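You operate a simulated robot arm through the tools that you are given. There is no shell and no other tool. Be economical: measure what you need, move in short steps, check, and stop when the job is done.

Carry out the task below with a simulated robot arm. There is one attempt and no reset: what you move stays moved.

TASK
Put two of the felts from the table top on top of the silver carriage there.
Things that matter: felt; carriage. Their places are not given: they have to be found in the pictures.

It is judged by the outcome, as a careful person would: the job done as asked, and still so three seconds after it is handed in. It fails if anything else is knocked over, pushed out of place, dropped, spilled or broken.

THE ROBOT
A 6-joint arm with a two-finger parallel gripper, fixed in place. Base frame: the origin is at the foot of the arm, x ahead of it, y to its left, z up; the work surface is at about z = 0. Lengths are in mm, angles in degrees, forces in N, time in s.
With the tool pointing down near the work surface it reaches from about 140 to 580 mm from the base axis. Its first joint turns from -66.0 to 66.0 degrees. Payload 2.1 kg.
Tool frame: the origin (TCP) lies between the finger pads and is the grasp point; the fingertips stand 30 mm ahead of it; z points along the fingers, y is the line along which they close. The gripper opens to 94 mm. The fingers are 28 mm wide and 10 mm thick; the gripper's body (50 by 96 mm) begins 55 mm behind the TCP.
Orientation is told as [roll, pitch, yaw] about the base's x, y, z axes, in that order, counted from this pose: with the fingers straight down and closing along the base's y, the tool's x points along the base's -x, its y along +y and its z along -z.

THE INTERFACE
- The arm moves only by the tool servo_tool. Its argument "steps" is a list that holds one entry, the list of rows, each a list of 6 numbers: the shift along the tool's x, y, z in mm, then the turn, a rotation vector about the tool's x, y, z in degrees. In form: [[[tx, ty, tz, wx, wy, wz], ...]]. A call has 1 to 8 rows; each row is the pose to reach, as a shift and turn from the pose commanded when the call began, along the tool's axes at that moment. "grip" is the finger opening in mm, from 0 to 94, set as the call begins (left out, the last holds). A row lasts 0.2 s, in which the tool goes at most 50 mm and 8.6 degrees; a call with a longer step from one row to the next is refused whole, and so is a gripper value outside its range. A pose out of reach is approached as far as the arm can. The call stops where the force on the tool passes 40 N (or 10 N more than at its start, if that is more) or the arm is blocked; 0.2 s more then pass. The fingers move at their own pace (about 72 mm/s each) and stop on an object; they squeeze with about 43 N. The grip force told is the motor's: it shows also when the fingers shut on nothing. Time passes only in rows, and 0.2 s behind the last, so rows that repeat a pose let the fingers close. It gives the time, the measured TCP pose, the force on the tool (base axes), the opening and the grip force at its end, in the units of the frame above (readings bear some noise).
- Cameras (640 x 400 px; columns grow to the right, rows downward): "scene" is fixed at [50.5, -368.9, 481.6]; the picture's right is [0.81, -0.58, 0.00], its down [-0.35, -0.48, -0.80] and it looks along [0.47, 0.65, -0.59] (base axes); focal length 296 px, centre (320, 200). "wrist" rides on the gripper at [-37, 0, -58] in the tool frame; the picture's right is [0.00, -1.00, 0.00], its down [0.97, 0.00, -0.24] and it looks along [0.24, 0.00, 0.97] (tool axes); focal length 218 px, centre (320, 200).
- get_image(camera): a new picture of that camera. No time passes.
- point_at(camera, pixels): for up to 12 pixels [column, row] of the newest picture of that camera ("zoom" is the newest enlarged one), the place [x, y, z] in the base frame of the surface seen there, good to about 2 mm. No time passes.
- zoom(camera, box): a new picture of the part [left, top, right, bottom] of that camera's present view, enlarged. No time passes.
- finish_job(): hands the job in; it is judged then, once.

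Work in short steps. Measure before you move; look again where a grasp or a placing could have gone wrong, and mend it. You have 60 turns and 26 pictures in all, those below and enlarged ones among them. Open the gripper and draw the arm clear of the work before you hand the job in, unless the task says otherwise.

The tools are called after "Request:" as a command line: name --argument value ..., lists and objects as JSON in quotes. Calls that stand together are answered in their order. servo_tool: Moves the arm, as the interface text tells. Its arguments: {"type":"object","properties":{"steps":{"type":"array","items":{"type":"array","items":{"type":"array","items":{"type":"number"}}}},"grip":{"type":"number"}},"required":["steps"]} The other tools are called the same way: get_image (camera) takes a picture; point_at (camera, pixels) gives the place of the surface under pixels of a picture; zoom (camera, box) takes an enlarged picture of a part of a camera's view; finish_job () hands the job in.

At the start:

```text
time_s: 0.0
tool_pos: [311.2, 15.1, 260.1]
tcp_rot: [-0.1, 0.0, 0.1]
force: [-0.5, 0.1, -0.7]
finger_gap: 93.8
grasp_force: 0.0
```

scene: 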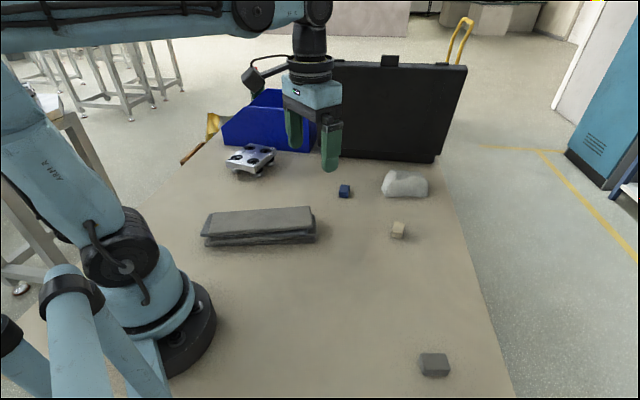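
wrist: 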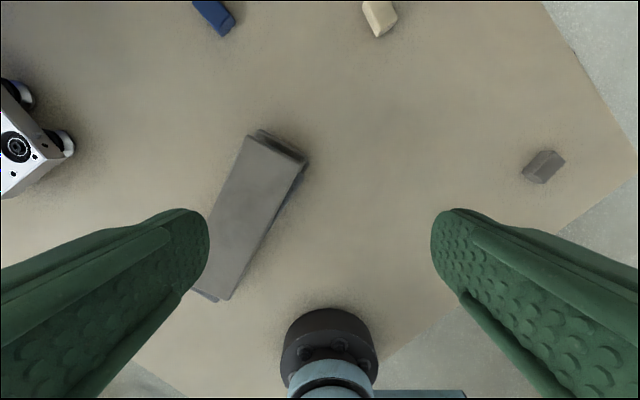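

I'll enlarge the objects to identify the felts and the carriage.

Request:
zoom --camera "scene" --box '[180, 130, 340, 260]'

Request:
zoom --camera "scene" --box '[320, 150, 480, 250]'

Request:
zoom --camera "scene" --box '[390, 330, 480, 390]'

Request:
point_at --camera "scene" --pixels '[[344, 187], [398, 227], [434, 360], [260, 218], [210, 220], [308, 215], [250, 157], [405, 182], [344, 194], [398, 236], [434, 373]]'

```text
3.08 times, centred on (260, 195) of scene
```

zoom: 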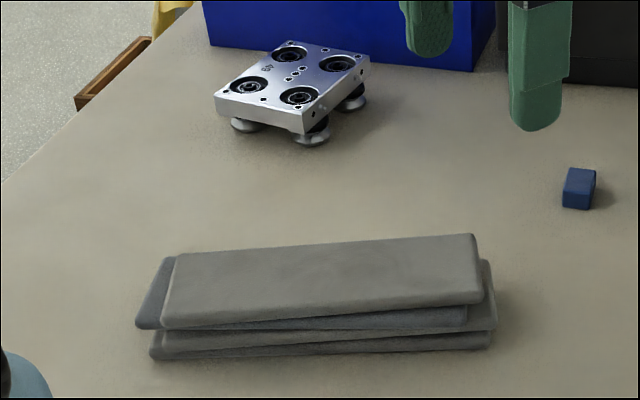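

```text
4.00 times, centred on (400, 200) of scene
```

zoom: 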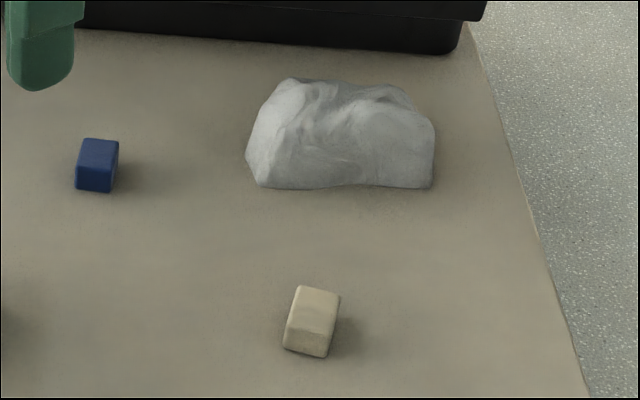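

```text
6.67 times, centred on (435, 360) of scene
```

zoom: 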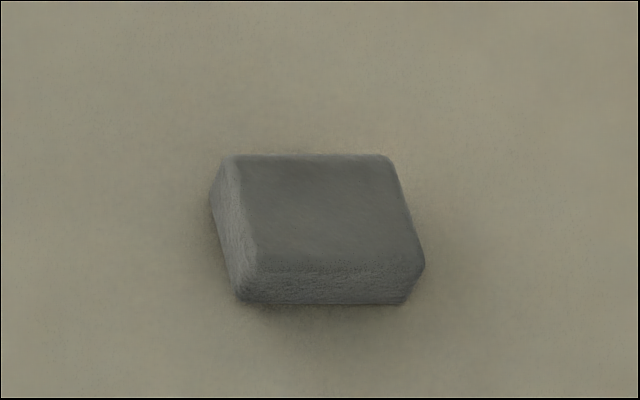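

```text
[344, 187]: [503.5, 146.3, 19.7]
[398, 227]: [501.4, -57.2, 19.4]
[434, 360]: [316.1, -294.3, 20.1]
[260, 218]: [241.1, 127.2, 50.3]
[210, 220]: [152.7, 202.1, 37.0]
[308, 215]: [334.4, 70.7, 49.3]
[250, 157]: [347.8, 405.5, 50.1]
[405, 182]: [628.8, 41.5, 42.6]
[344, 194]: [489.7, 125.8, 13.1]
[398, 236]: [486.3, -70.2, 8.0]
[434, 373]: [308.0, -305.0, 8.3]
```

I need to see the textures of each candidate more closely.

Request:
zoom --camera "scene" --box '[330, 177, 362, 203]'

Request:
zoom --camera "scene" --box '[382, 216, 414, 242]'

Request:
zoom --camera "scene" --box '[270, 200, 325, 250]'

Request:
zoom --camera "scene" --box '[215, 138, 285, 182]'

```text
15.38 times, centred on (346, 190) of scene
```

zoom: 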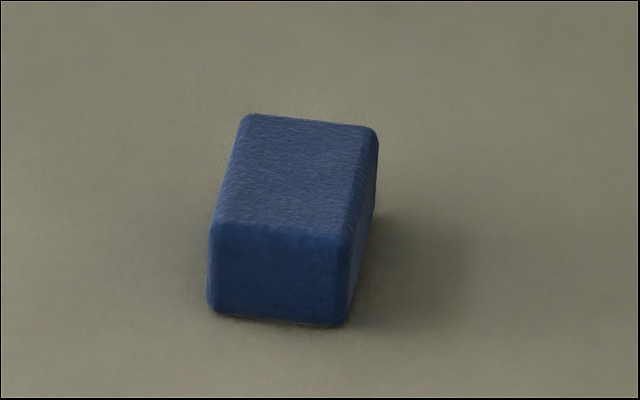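

```text
15.38 times, centred on (398, 229) of scene
```

zoom: 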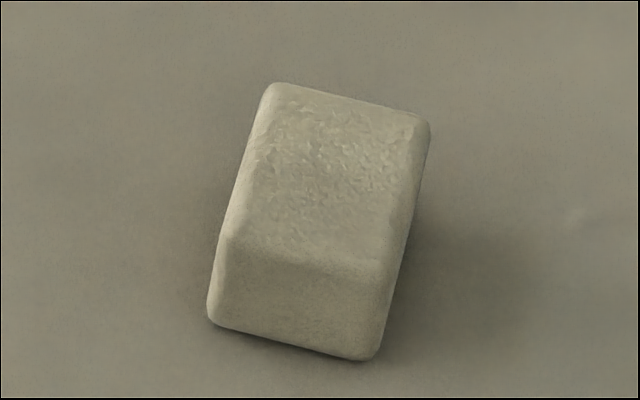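

```text
8.00 times, centred on (298, 225) of scene
```

zoom: 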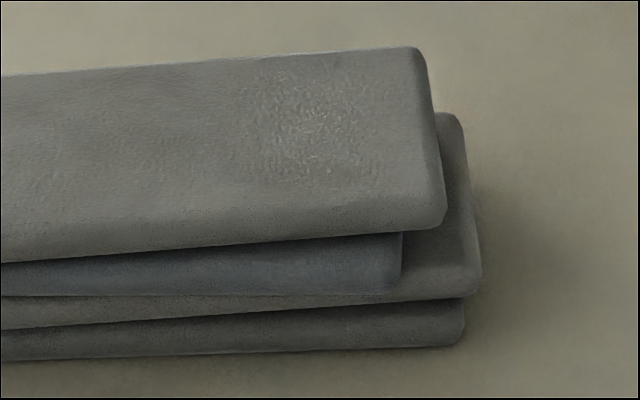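

```text
9.09 times, centred on (250, 160) of scene
```

zoom: 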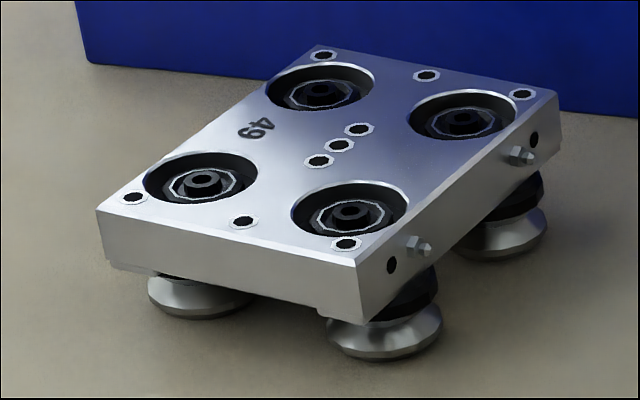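

Identification is still uncertain; I'll look at the stack and small block with the wrist camera.

Request:
zoom --camera "wrist" --box '[180, 120, 320, 310]'

Request:
zoom --camera "wrist" --box '[510, 140, 580, 190]'

Request:
point_at --camera "wrist" --pixels '[[249, 137], [304, 163], [226, 297], [200, 285], [535, 153], [563, 158], [545, 180], [526, 176], [196, 5], [214, 2], [364, 5], [382, 3]]'

```text
2.11 times, centred on (250, 215) of wrist
```

zoom: 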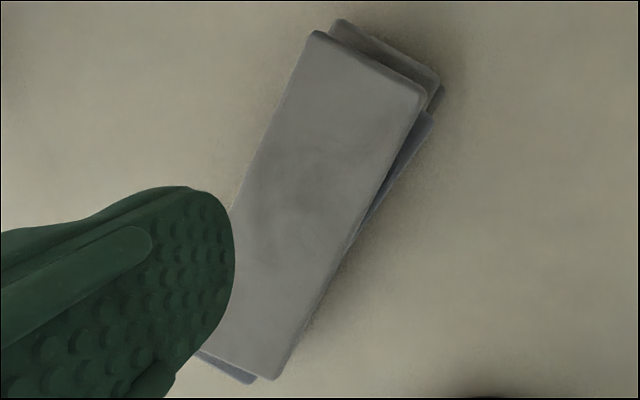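

```text
8.00 times, centred on (545, 165) of wrist
```

zoom: 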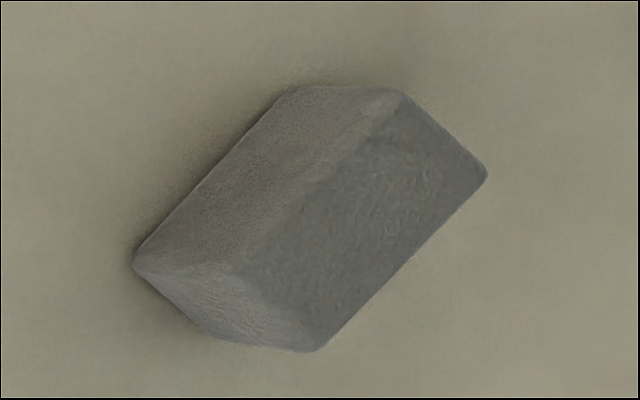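

```text
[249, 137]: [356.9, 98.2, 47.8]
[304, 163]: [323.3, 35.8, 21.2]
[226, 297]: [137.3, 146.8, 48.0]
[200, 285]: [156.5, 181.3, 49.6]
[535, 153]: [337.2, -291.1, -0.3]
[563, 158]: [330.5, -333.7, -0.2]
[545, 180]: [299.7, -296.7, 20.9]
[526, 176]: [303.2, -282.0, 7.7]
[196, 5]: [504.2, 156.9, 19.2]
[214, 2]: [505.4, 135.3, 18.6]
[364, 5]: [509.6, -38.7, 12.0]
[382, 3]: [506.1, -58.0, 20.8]
```

I'll go over the stack for a close look.

Request:
servo_tool --steps '[[[17, 25, 32, 0, 0, 0], [34, 50, 64, 0, 0, 0], [50, 75, 96, 0, 0, 0], [66, 100, 125, 0, 0, 0], [66, 100, 125, 0, 0, 0]]]'

Request:
get_image --camera "wrist"

```text
time_s: 1.2
tool_pos: [243.5, 114.4, 133.4]
tcp_rot: [0.0, 0.0, -0.1]
force: [1.0, 0.5, 0.0]
finger_gap: 94.0
grasp_force: 0.1
```

```text
14 pictures are left
```

wrist: 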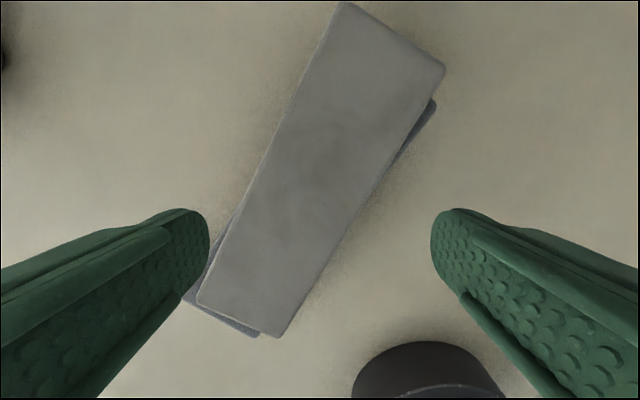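

I'll compare the sizes of the three small blocks to see whether they are one kind of thing.

Request:
point_at --camera "zoom" --pixels '[[395, 105], [475, 170], [315, 335], [245, 280]]'

Request:
point_at --camera "scene" --pixels '[[341.6, 185.2], [349, 186], [347, 192], [339.6, 191.2], [395.6, 222.6], [404, 224.4], [401.3, 232.6], [392.6, 231.2]]'

```text
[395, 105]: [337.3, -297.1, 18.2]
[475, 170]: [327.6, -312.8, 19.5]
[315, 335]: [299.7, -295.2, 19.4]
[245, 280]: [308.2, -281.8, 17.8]
```

```text
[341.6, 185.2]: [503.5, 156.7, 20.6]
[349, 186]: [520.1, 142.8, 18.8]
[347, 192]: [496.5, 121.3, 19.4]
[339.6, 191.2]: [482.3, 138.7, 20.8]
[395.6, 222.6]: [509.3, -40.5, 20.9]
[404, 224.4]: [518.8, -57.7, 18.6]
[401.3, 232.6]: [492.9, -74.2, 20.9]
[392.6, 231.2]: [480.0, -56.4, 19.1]
```

The three small blocks are equal in size (~36x22x20 mm), scattered on the table top and fuzzy, and two fit on the carriage plate; I take these as the felts. Now I measure the carriage top plate and its neighbours.

Request:
point_at --camera "scene" --pixels '[[249.5, 144.3], [274.5, 148.7], [254, 166], [227, 161.2], [250, 155], [244, 161], [258, 150.5], [285, 142], [270, 95], [226, 138]]'

Request:
servo_tool --steps '[[[-32, 3, -20, 0, 0, -8], [-64, 6, -20, 0, 0, -16], [-96, 9, -20, 0, 0, -24], [-128, 12, -20, 0, 0, -32], [-170, 16, -20, 0, 0, -38], [-210, 20, -20, 0, 0, -42], [-248, 24, -20, 0, 0, -42], [-256, 26, -20, 0, 0, -42]]]'

Request:
get_image --camera "wrist"

```text
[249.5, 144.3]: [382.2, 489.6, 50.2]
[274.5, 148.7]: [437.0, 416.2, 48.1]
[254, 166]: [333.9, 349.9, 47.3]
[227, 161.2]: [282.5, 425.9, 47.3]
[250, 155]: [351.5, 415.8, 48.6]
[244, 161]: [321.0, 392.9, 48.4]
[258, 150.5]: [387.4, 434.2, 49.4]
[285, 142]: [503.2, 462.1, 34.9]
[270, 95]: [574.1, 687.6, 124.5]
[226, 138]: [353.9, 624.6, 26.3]
```

```text
time_s: 3.0
tool_pos: [501.4, 140.9, 155.0]
tcp_rot: [-0.1, 0.1, 42.1]
force: [0.2, -0.5, -0.2]
finger_gap: 93.9
grasp_force: 0.0
```

```text
13 pictures are left
```

wrist: 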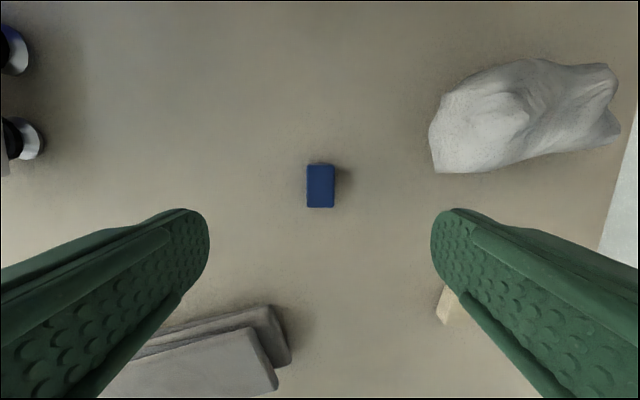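

I'll enlarge this view for the blue block and the stack's end, for material cues.

Request:
zoom --camera "wrist" --box '[296, 155, 346, 215]'

Request:
zoom --camera "wrist" --box '[140, 290, 320, 400]'

Request:
point_at --camera "wrist" --pixels '[[320, 185], [309, 167], [332, 167], [332, 205], [308, 205]]'

```text
6.67 times, centred on (321, 185) of wrist
```

zoom: 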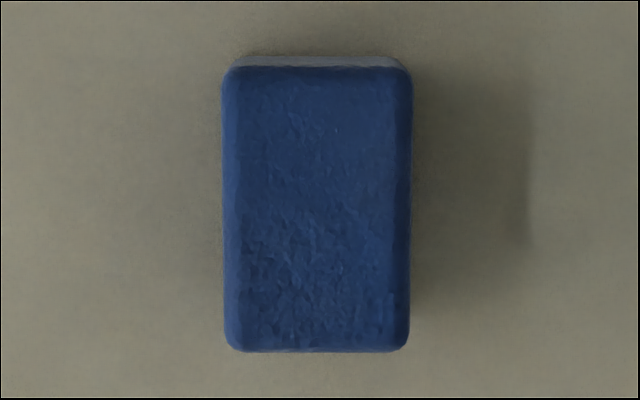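

```text
3.56 times, centred on (230, 345) of wrist
```

zoom: 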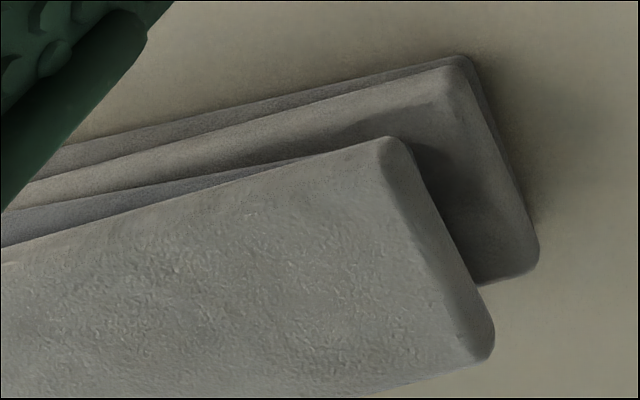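

```text
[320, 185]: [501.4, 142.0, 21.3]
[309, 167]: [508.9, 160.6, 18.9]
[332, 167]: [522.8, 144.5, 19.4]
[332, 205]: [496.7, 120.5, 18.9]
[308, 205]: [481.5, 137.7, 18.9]
```

Still undecided between slabs and blocks. First I'll measure the top slab of the stack exactly from the scene picture.

Request:
point_at --camera "scene" --pixels '[[214.8, 214.2], [308.5, 208], [311, 224], [211, 233.5], [262, 209.8], [262, 229], [288, 208.5], [288, 227], [236, 212.5], [236, 232], [260, 233], [260, 238]]'

```text
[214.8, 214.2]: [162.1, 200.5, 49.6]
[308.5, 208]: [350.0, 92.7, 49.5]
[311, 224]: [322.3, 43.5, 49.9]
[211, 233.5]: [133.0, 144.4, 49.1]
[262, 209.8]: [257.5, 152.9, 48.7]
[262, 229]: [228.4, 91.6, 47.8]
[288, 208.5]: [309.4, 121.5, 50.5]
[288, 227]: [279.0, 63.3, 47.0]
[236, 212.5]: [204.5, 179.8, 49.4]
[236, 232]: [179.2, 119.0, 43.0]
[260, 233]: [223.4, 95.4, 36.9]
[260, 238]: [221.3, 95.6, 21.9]
```

Weighing one is informative: felt slabs must be light. I'll go over the top slab (centre ~(242,120), axis −30°, width ~62) with open gripper.

Request:
servo_tool --steps '[[[28, 21, 0, 0, 0, 8.5], [56, 43, 0, 0, 0, 17], [84, 64, 0, 0, 0, 25.5], [112, 86, 0, 0, 0, 34], [140, 107, 0, 0, 0, 42.5], [168, 129, 0, 0, 0, 51], [196, 150, 0, 0, 0, 59.5], [206.5, 158.3, 0, 0, 0, 68]]]' --grip 94

Request:
servo_tool --steps '[[[0, 0, 20, 0, 0, 3.9], [0, 0, 40, 0, 0, 3.9], [0, 0, 40, 0, 0, 3.9]]]'

Request:
get_image --camera "wrist"

```text
time_s: 4.8
tool_pos: [240.5, 118.5, 154.1]
tcp_rot: [-0.1, 0.0, -26.1]
force: [-0.1, -0.5, 0.6]
finger_gap: 93.8
grasp_force: 0.1
```

```text
time_s: 5.6
tool_pos: [241.0, 119.2, 116.1]
tcp_rot: [0.0, 0.0, -29.9]
force: [0.2, 0.1, -0.3]
finger_gap: 94.2
grasp_force: 0.1
```

```text
10 pictures are left
```

wrist: 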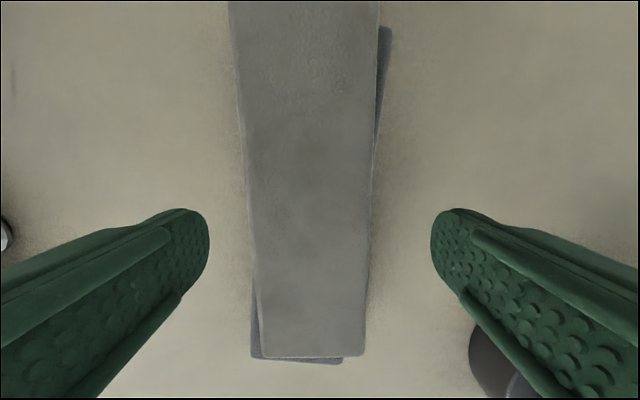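

Request:
point_at --camera "wrist" --pixels '[[240, 100], [372, 100], [247, 200], [366, 200], [254, 270], [363, 270], [386, 60], [254, 340]]'

```text
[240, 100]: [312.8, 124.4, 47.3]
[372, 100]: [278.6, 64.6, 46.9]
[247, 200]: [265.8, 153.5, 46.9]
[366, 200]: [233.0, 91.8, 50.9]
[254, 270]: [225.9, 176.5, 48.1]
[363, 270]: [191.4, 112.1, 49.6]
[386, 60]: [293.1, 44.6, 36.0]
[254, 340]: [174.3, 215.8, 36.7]
```

Slab is 70 wide and its centreline lies ~6.5 mm to the tool's +y. I centre, descend so the tips are at z≈41, and close.

Request:
servo_tool --steps '[[[0, 6.5, 15, 0, 0, 0], [0, 6.5, 30, 0, 0, 0], [0, 6.5, 40, 0, 0, 0], [0, 6.5, 45, 0, 0, 0], [0, 6.5, 45, 0, 0, 0]]]'

Request:
servo_tool --steps '[[[0, 0, 0, 0, 0, 0], [0, 0, 0, 0, 0, 0], [0, 0, 0, 0, 0, 0]]]' --grip 55

```text
time_s: 6.8
tool_pos: [243.7, 125.9, 70.0]
tcp_rot: [-0.1, -0.1, -29.9]
force: [-0.6, -0.1, 0.1]
finger_gap: 94.1
grasp_force: 0.0
```

```text
time_s: 7.6
tool_pos: [243.6, 125.3, 69.3]
tcp_rot: [0.0, 0.0, -29.8]
force: [0.3, 0.4, 0.6]
finger_gap: 80.3
grasp_force: 43.2
```

It stopped at an 80 mm gap with full force, wider than expected. I lift a few mm and look.

Request:
servo_tool --steps '[[[0, 0, -4, 0, 0, 0], [0, 0, -8, 0, 0, 0], [0, 0, -12, 0, 0, 0], [0, 0, -12, 0, 0, 0]]]'

Request:
zoom --camera "scene" --box '[180, 150, 340, 260]'

```text
time_s: 8.6
tool_pos: [243.7, 125.8, 81.4]
tcp_rot: [0.0, 0.0, -29.7]
force: [0.5, 0.1, -2.1]
finger_gap: 80.5
grasp_force: 43.2
```

```text
3.64 times, centred on (260, 205) of scene
```

zoom: 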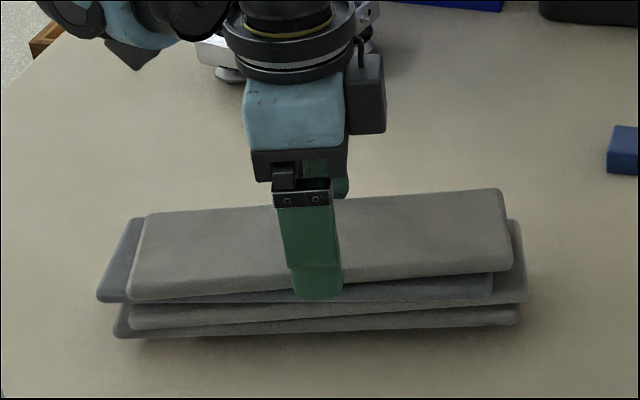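

All four layers rose together (shadow beneath, same offsets, ~2 N): the stack is one single object, so it isn't the set of felts; the small blocks are. I set it back exactly where it was and release.

Request:
servo_tool --steps '[[[0, 0, 4, 0, 0, 0], [0, 0, 8, 0, 0, 0], [0, 0, 10.5, 0, 0, 0], [0, 0, 12, 0, 0, 0], [0, 0, 12, 0, 0, 0]]]'

Request:
servo_tool --steps '[[[0, 0, 0, 0, 0, 0], [0, 0, 0, 0, 0, 0], [0, 0, 0, 0, 0, 0]]]' --grip 94

Request:
servo_tool --steps '[[[0, 0, -10, 0, 0, 0], [0, 0, -40, 0, 0, 0], [0, 0, -80, 0, 0, 0], [0, 0, -80, 0, 0, 0]]]'

Request:
get_image --camera "scene"

```text
time_s: 9.8
tool_pos: [244.0, 124.6, 69.7]
tcp_rot: [0.1, 0.0, -30.0]
force: [0.1, -0.5, 29.3]
finger_gap: 80.2
grasp_force: 42.8
```

```text
time_s: 10.6
tool_pos: [244.5, 125.3, 68.9]
tcp_rot: [0.0, 0.0, -29.7]
force: [0.5, 0.1, -1.0]
finger_gap: 94.1
grasp_force: 0.1
```

```text
time_s: 11.6
tool_pos: [244.2, 122.7, 148.9]
tcp_rot: [0.0, 0.0, -29.9]
force: [-0.3, 0.1, -0.7]
finger_gap: 94.2
grasp_force: 0.1
```

```text
8 pictures are left
```

scene: 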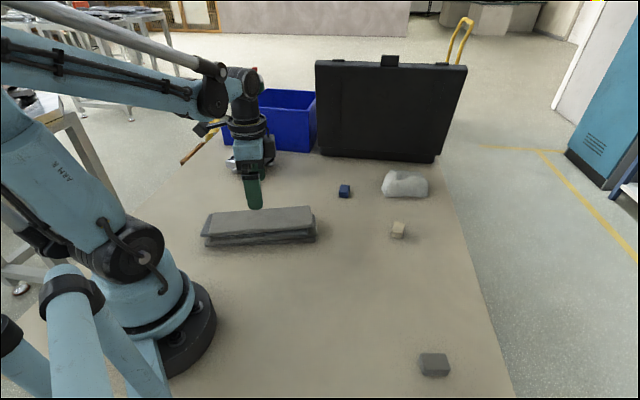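

The stack is back in place. Now to the blue felt at (502,141), closing across its short side (yaw 42).

Request:
servo_tool --steps '[[[-27, 18, 0, 0, 0, -8.5], [-54, 36, 0, 0, 0, -17], [-82, 55, 0, 0, 0, -25.5], [-110, 74, 0, 0, 0, -34], [-138, 93, 0, 0, 0, -42.5], [-166, 112, 0, 0, 0, -51], [-194, 131, 0, 0, 0, -59.5], [-214.7, 144.1, 0, 0, 0, -68]]]' --grip 70

Request:
servo_tool --steps '[[[0, 0, 30, 0, 0, -4], [0, 0, 50, 0, 0, -4], [0, 0, 50, 0, 0, -4]]]'

```text
time_s: 13.4
tool_pos: [501.8, 143.1, 148.7]
tcp_rot: [0.0, 0.0, 38.4]
force: [-0.2, 0.2, -0.1]
finger_gap: 70.3
grasp_force: 0.2
```

```text
time_s: 14.2
tool_pos: [502.0, 144.6, 98.5]
tcp_rot: [0.0, 0.0, 42.2]
force: [0.2, 0.6, 0.2]
finger_gap: 70.0
grasp_force: 0.0
```

Request:
servo_tool --steps '[[[2, -2.2, 25, 0, 0, 0], [2, -2.2, 50, 0, 0, 0], [2, -2.2, 62, 0, 0, 0], [2, -2.2, 65, 0, 0, 0]]]'

Request:
servo_tool --steps '[[[0, 0, 0, 0, 0, 0], [0, 0, 0, 0, 0, 0], [0, 0, 0, 0, 0, 0]]]' --grip 10

Request:
servo_tool --steps '[[[0, 0, -20, 0, 0, 0], [0, 0, -60, 0, 0, 0], [0, 0, -100, 0, 0, 0], [0, 0, -100, 0, 0, 0]]]'

```text
time_s: 15.2
tool_pos: [502.9, 142.9, 35.1]
tcp_rot: [0.2, 0.0, 42.1]
force: [-0.1, -1.0, 0.5]
finger_gap: 69.9
grasp_force: 0.1
```

```text
time_s: 16.0
tool_pos: [502.9, 142.0, 35.6]
tcp_rot: [0.0, 0.0, 42.2]
force: [-0.2, -0.3, 0.0]
finger_gap: 23.9
grasp_force: 43.1
```

```text
time_s: 17.0
tool_pos: [500.9, 142.7, 134.3]
tcp_rot: [0.0, 0.0, 42.2]
force: [0.7, -0.1, 0.1]
finger_gap: 23.7
grasp_force: 43.5
```

Blue felt is held (24 mm gap). I carry it high to hover above the carriage at about (370,421), turning to line up with the plate.

Request:
servo_tool --steps '[[[-12, 40, -10, 0, 0, 2], [-25, 82, -10, 0, 0, 4], [-38, 124, -10, 0, 0, 6], [-51, 166, -10, 0, 0, 8], [-64, 208, -10, 0, 0, 8.2], [-77, 251, -10, 0, 0, 8.2], [-89.8, 294, -10, 0, 0, 8.2], [-89.8, 294, -10, 0, 0, 8.2]]]'

Request:
get_image --camera "wrist"

```text
time_s: 18.8
tool_pos: [370.1, 418.8, 143.6]
tcp_rot: [0.0, 0.0, 33.9]
force: [-0.6, -0.6, 0.1]
finger_gap: 23.9
grasp_force: 43.1
```

```text
7 pictures are left
```

wrist: 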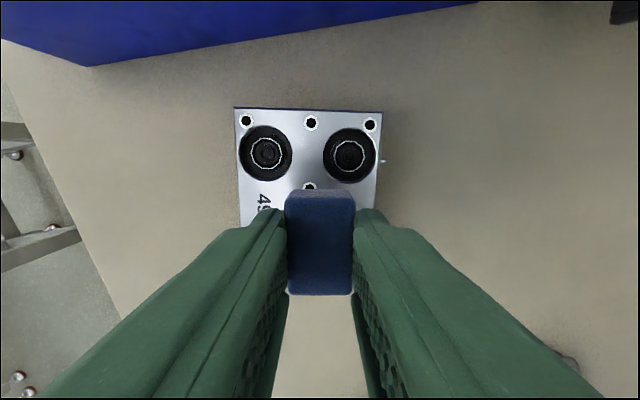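

Request:
point_at --camera "wrist" --pixels '[[237, 110], [379, 114], [310, 175], [310, 122], [242, 215], [320, 115], [372, 195], [320, 200]]'

```text
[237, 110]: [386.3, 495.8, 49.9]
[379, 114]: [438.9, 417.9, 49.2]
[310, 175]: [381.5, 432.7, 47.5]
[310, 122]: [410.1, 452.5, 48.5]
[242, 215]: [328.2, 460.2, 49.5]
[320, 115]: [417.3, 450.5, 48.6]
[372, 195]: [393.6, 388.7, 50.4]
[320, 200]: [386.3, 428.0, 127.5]
```

Plate centre ≈(359,421), axis 33.7°. I shift 5 mm outward and lower to the plate (TCP z ≈ 85).

Request:
servo_tool --steps '[[[-5, 3, 20, 0, 0, 0], [-5, 3, 40, 0, 0, 0], [-5, 3, 50, 0, 0, 0], [-5, 3, 55, 0, 0, 0], [-5, 3, 57, 0, 0, 0], [-5, 3, 57, 0, 0, 0]]]'

```text
time_s: 20.2
tool_pos: [373.4, 424.4, 86.0]
tcp_rot: [0.0, 0.0, 34.0]
force: [0.1, 0.0, 0.5]
finger_gap: 24.0
grasp_force: 43.0
```

Request:
servo_tool --steps '[[[0, 0, 0.7, 0, 0, 0], [0, 0, 1.4, 0, 0, 0], [0, 0, 1.4, 0, 0, 0]]]'

```text
time_s: 21.0
tool_pos: [373.8, 423.6, 87.1]
tcp_rot: [0.1, 0.0, 34.0]
force: [0.8, -0.7, -0.4]
finger_gap: 23.9
grasp_force: 43.1
```

No contact yet; another 1.5 mm down.

Request:
servo_tool --steps '[[[0, 0, 0.7, 0, 0, 0], [0, 0, 1.4, 0, 0, 0], [0, 0, 1.4, 0, 0, 0]]]'

```text
time_s: 21.8
tool_pos: [373.7, 424.3, 85.1]
tcp_rot: [-0.1, 0.0, 34.0]
force: [-0.1, 0.8, -0.4]
finger_gap: 24.0
grasp_force: 43.1
```

Request:
servo_tool --steps '[[[0, 0, 0.7, 0, 0, 0], [0, 0, 1.4, 0, 0, 0], [0, 0, 1.4, 0, 0, 0]]]'

```text
time_s: 22.6
tool_pos: [374.4, 425.8, 83.8]
tcp_rot: [0.0, 0.0, 34.0]
force: [-1.4, -0.8, 4.1]
finger_gap: 23.9
grasp_force: 42.7
```

Contact (4 N). I release, opening only to 60, and rise straight up.

Request:
servo_tool --steps '[[[0, 0, -0.5, 0, 0, 0], [0, 0, -0.5, 0, 0, 0], [0, 0, -0.5, 0, 0, 0]]]' --grip 60

Request:
servo_tool --steps '[[[0, 0, -15, 0, 0, 0], [0, 0, -40, 0, 0, 0], [0, 0, -65, 0, 0, 0], [0, 0, -65, 0, 0, 0]]]'

Request:
get_image --camera "wrist"

```text
time_s: 23.4
tool_pos: [373.4, 425.1, 84.3]
tcp_rot: [0.0, 0.0, 34.0]
force: [-0.3, 0.1, 0.1]
finger_gap: 60.1
grasp_force: 0.0
```

```text
time_s: 24.4
tool_pos: [375.8, 424.6, 149.1]
tcp_rot: [-0.1, 0.1, 33.9]
force: [0.0, 0.7, 0.5]
finger_gap: 60.1
grasp_force: 0.0
```

```text
6 pictures are left
```

wrist: 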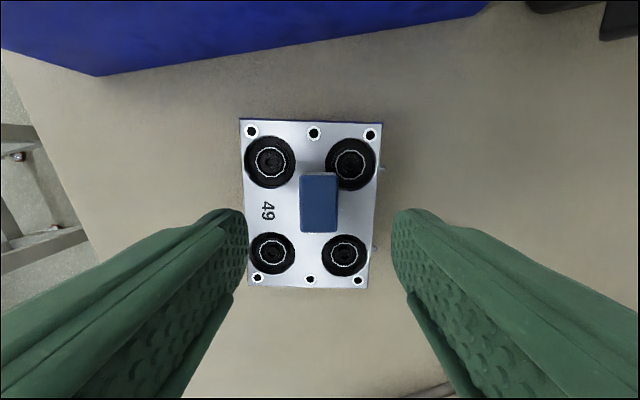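

Blue felt sits flat on the plate. I measure the free plate in front of it for the second felt.

Request:
point_at --camera "wrist" --pixels '[[318, 200], [303, 230], [335, 230], [319, 233], [250, 285], [366, 286], [308, 286], [308, 260], [303, 174], [335, 174]]'

```text
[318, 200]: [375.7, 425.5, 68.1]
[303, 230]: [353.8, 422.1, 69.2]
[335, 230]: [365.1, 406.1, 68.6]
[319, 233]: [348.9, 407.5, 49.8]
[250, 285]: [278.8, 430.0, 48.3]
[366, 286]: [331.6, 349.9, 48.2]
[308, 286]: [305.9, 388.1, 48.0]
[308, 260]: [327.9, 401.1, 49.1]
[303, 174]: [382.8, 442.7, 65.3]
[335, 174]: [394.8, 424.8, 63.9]
```

There is ~55 mm of free plate in front of the blue felt; the second goes to (325,403). Now I go to the beige felt at (500,−57), yaw 30.

Request:
servo_tool --steps '[[[15, -43, 0, 0, 0, 0], [30, -86, 0, 0, 0, 0], [45, -129, 0, 0, 0, 0], [60, -172, 0, 0, 0, 0], [75, -215, 0, 0, 0, 0], [90, -258, 0, 0, 0, 2], [105, -301, 0, 0, 0, 4], [105, -301, 0, 0, 0, 4]]]' --grip 70

```text
time_s: 26.2
tool_pos: [453.2, 117.4, 146.6]
tcp_rot: [0.0, 0.0, 30.1]
force: [0.3, 0.3, 0.1]
finger_gap: 70.1
grasp_force: 0.1
```

Request:
servo_tool --steps '[[[11, -43, 0, 0, 0, 0], [23, -87, 0, 0, 0, 0], [35, -131, 0, 0, 0, 0], [46.6, -174.6, 10, 0, 0, 0], [46.6, -174.6, 30, 0, 0, 0], [46.6, -174.6, 30, 0, 0, 0]]]'

Request:
get_image --camera "wrist"

```text
time_s: 27.6
tool_pos: [501.5, -59.4, 118.4]
tcp_rot: [0.0, 0.0, 30.0]
force: [0.3, 1.0, 0.0]
finger_gap: 70.0
grasp_force: 0.1
```

```text
5 pictures are left
```

wrist: 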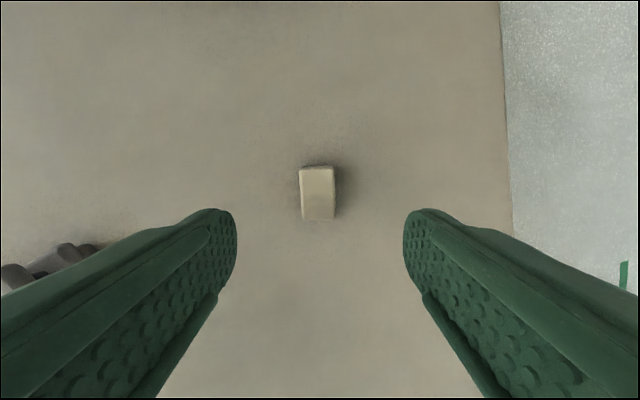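

Beige felt is centred (317,193) and aligned. Descend and grasp.

Request:
servo_tool --steps '[[[0, 1, 30, 0, 0, 0], [0, 1, 60, 0, 0, 0], [0, 1, 78, 0, 0, 0], [0, 1, 83, 0, 0, 0], [0, 1, 83, 0, 0, 0]]]'

Request:
servo_tool --steps '[[[0, 0, 0, 0, 0, 0], [0, 0, 0, 0, 0, 0], [0, 0, 0, 0, 0, 0]]]' --grip 10

Request:
servo_tool --steps '[[[0, 0, -20, 0, 0, 0], [0, 0, -60, 0, 0, 0], [0, 0, -110, 0, 0, 0], [0, 0, -110, 0, 0, 0]]]'

```text
time_s: 28.8
tool_pos: [500.1, -56.1, 36.0]
tcp_rot: [0.0, 0.0, 30.0]
force: [-0.6, -0.3, -0.4]
finger_gap: 69.9
grasp_force: 0.0
```

```text
time_s: 29.6
tool_pos: [500.4, -57.3, 36.2]
tcp_rot: [0.1, 0.0, 30.0]
force: [-0.9, -0.6, -0.2]
finger_gap: 23.9
grasp_force: 42.5
```

```text
time_s: 30.6
tool_pos: [501.2, -56.6, 147.2]
tcp_rot: [-0.1, 0.0, 30.0]
force: [0.5, -0.4, 0.1]
finger_gap: 23.9
grasp_force: 42.6
```

Held. Carry to (325,403) in two calls.

Request:
servo_tool --steps '[[[-7.2, 45, 0, 0, 0, 0], [-14.4, 90, 0, 0, 0, 0], [-21.6, 135, 0, 0, 0, 0], [-28.8, 180, 0, 0, 0, 0], [-36, 225, 0, 0, 0, 0], [-43, 270, 0, 0, 0, -2], [-50, 315, 0, 0, 0, -4], [-50, 315, 0, 0, 0, -4]]]'

```text
time_s: 32.4
tool_pos: [385.6, 242.0, 147.1]
tcp_rot: [0.1, 0.0, 34.0]
force: [-0.6, 0.1, -0.3]
finger_gap: 24.0
grasp_force: 43.5
```

Request:
servo_tool --steps '[[[-10, 42, 0, 0, 0, 0], [-20, 84, 0, 0, 0, 0], [-30, 126, 0, 0, 0, 0], [-39.8, 167.3, 0, 0, 0, 0], [-39.8, 167.3, 20, 0, 0, 0], [-39.8, 167.3, 20, 0, 0, 0]]]'

Request:
get_image --camera "wrist"

```text
time_s: 33.8
tool_pos: [325.3, 400.7, 126.8]
tcp_rot: [0.0, 0.0, 34.0]
force: [-0.4, 0.7, 0.2]
finger_gap: 23.6
grasp_force: 43.4
```

```text
4 pictures are left
```

wrist: 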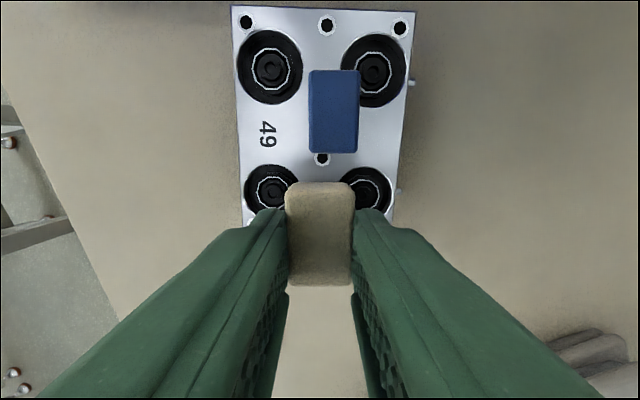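

Well lined up ahead of the blue felt. Lower to just above the plate, then in small steps to contact.

Request:
servo_tool --steps '[[[0, 0, 15, 0, 0, 0], [0, 0, 30, 0, 0, 0], [0, 0, 38, 0, 0, 0], [0, 0, 40, 0, 0, 0], [0, 0, 40, 0, 0, 0]]]'

Request:
servo_tool --steps '[[[0, 0, 0.6, 0, 0, 0], [0, 0, 1.2, 0, 0, 0], [0, 0, 1.2, 0, 0, 0]]]'

```text
time_s: 35.0
tool_pos: [326.0, 401.6, 86.9]
tcp_rot: [0.1, 0.0, 33.9]
force: [-0.5, 0.3, 0.7]
finger_gap: 23.8
grasp_force: 43.3
```

```text
time_s: 35.8
tool_pos: [326.1, 400.9, 85.1]
tcp_rot: [0.0, 0.1, 34.1]
force: [-0.6, 0.4, 6.2]
finger_gap: 23.5
grasp_force: 43.0
```

Contact (6 N). Release and rise, then check.

Request:
servo_tool --steps '[[[0, 0, -0.5, 0, 0, 0], [0, 0, -0.5, 0, 0, 0], [0, 0, -0.5, 0, 0, 0]]]' --grip 60

Request:
servo_tool --steps '[[[0, 0, -15, 0, 0, 0], [0, 0, -40, 0, 0, 0], [0, 0, -75, 0, 0, 0], [15, -40, -90, 0, 0, 0], [30, -80, -90, 0, 0, 0], [45, -120, -90, 0, 0, 0], [55, -160, -90, 0, 0, 0], [55, -200, -90, 0, 0, 0]]]'

Request:
zoom --camera "scene" --box '[180, 120, 340, 260]'

```text
time_s: 36.6
tool_pos: [327.1, 401.7, 84.5]
tcp_rot: [0.0, 0.0, 33.9]
force: [-0.6, 0.1, 0.1]
finger_gap: 59.9
grasp_force: 0.1
```

```text
time_s: 38.4
tool_pos: [391.4, 204.5, 174.6]
tcp_rot: [0.0, 0.0, 34.0]
force: [0.2, 0.0, 0.2]
finger_gap: 60.0
grasp_force: 0.0
```

```text
2.86 times, centred on (260, 190) of scene
```

zoom: 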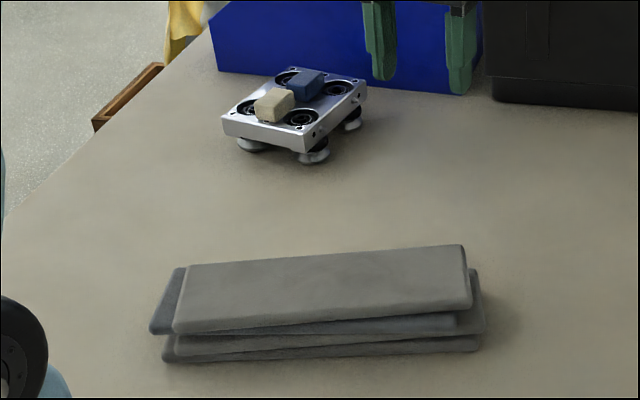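

Both felts rest flat on the carriage, the stack is where it was, and the arm is open and clear. I hand in.

Request:
finish_job

```text
The job is handed in.
```

I put the blue and beige small blocks on top of the silver carriage, taking the three small blocks to be the felts. Both lay flat in the last picture, and the gripper is open and clear.

The pictures didn't settle whether the felts were the blocks or the grey stack. To check, I lifted the stack about 12 mm: it moved as a single object, so I ruled it out and set it back where it was.
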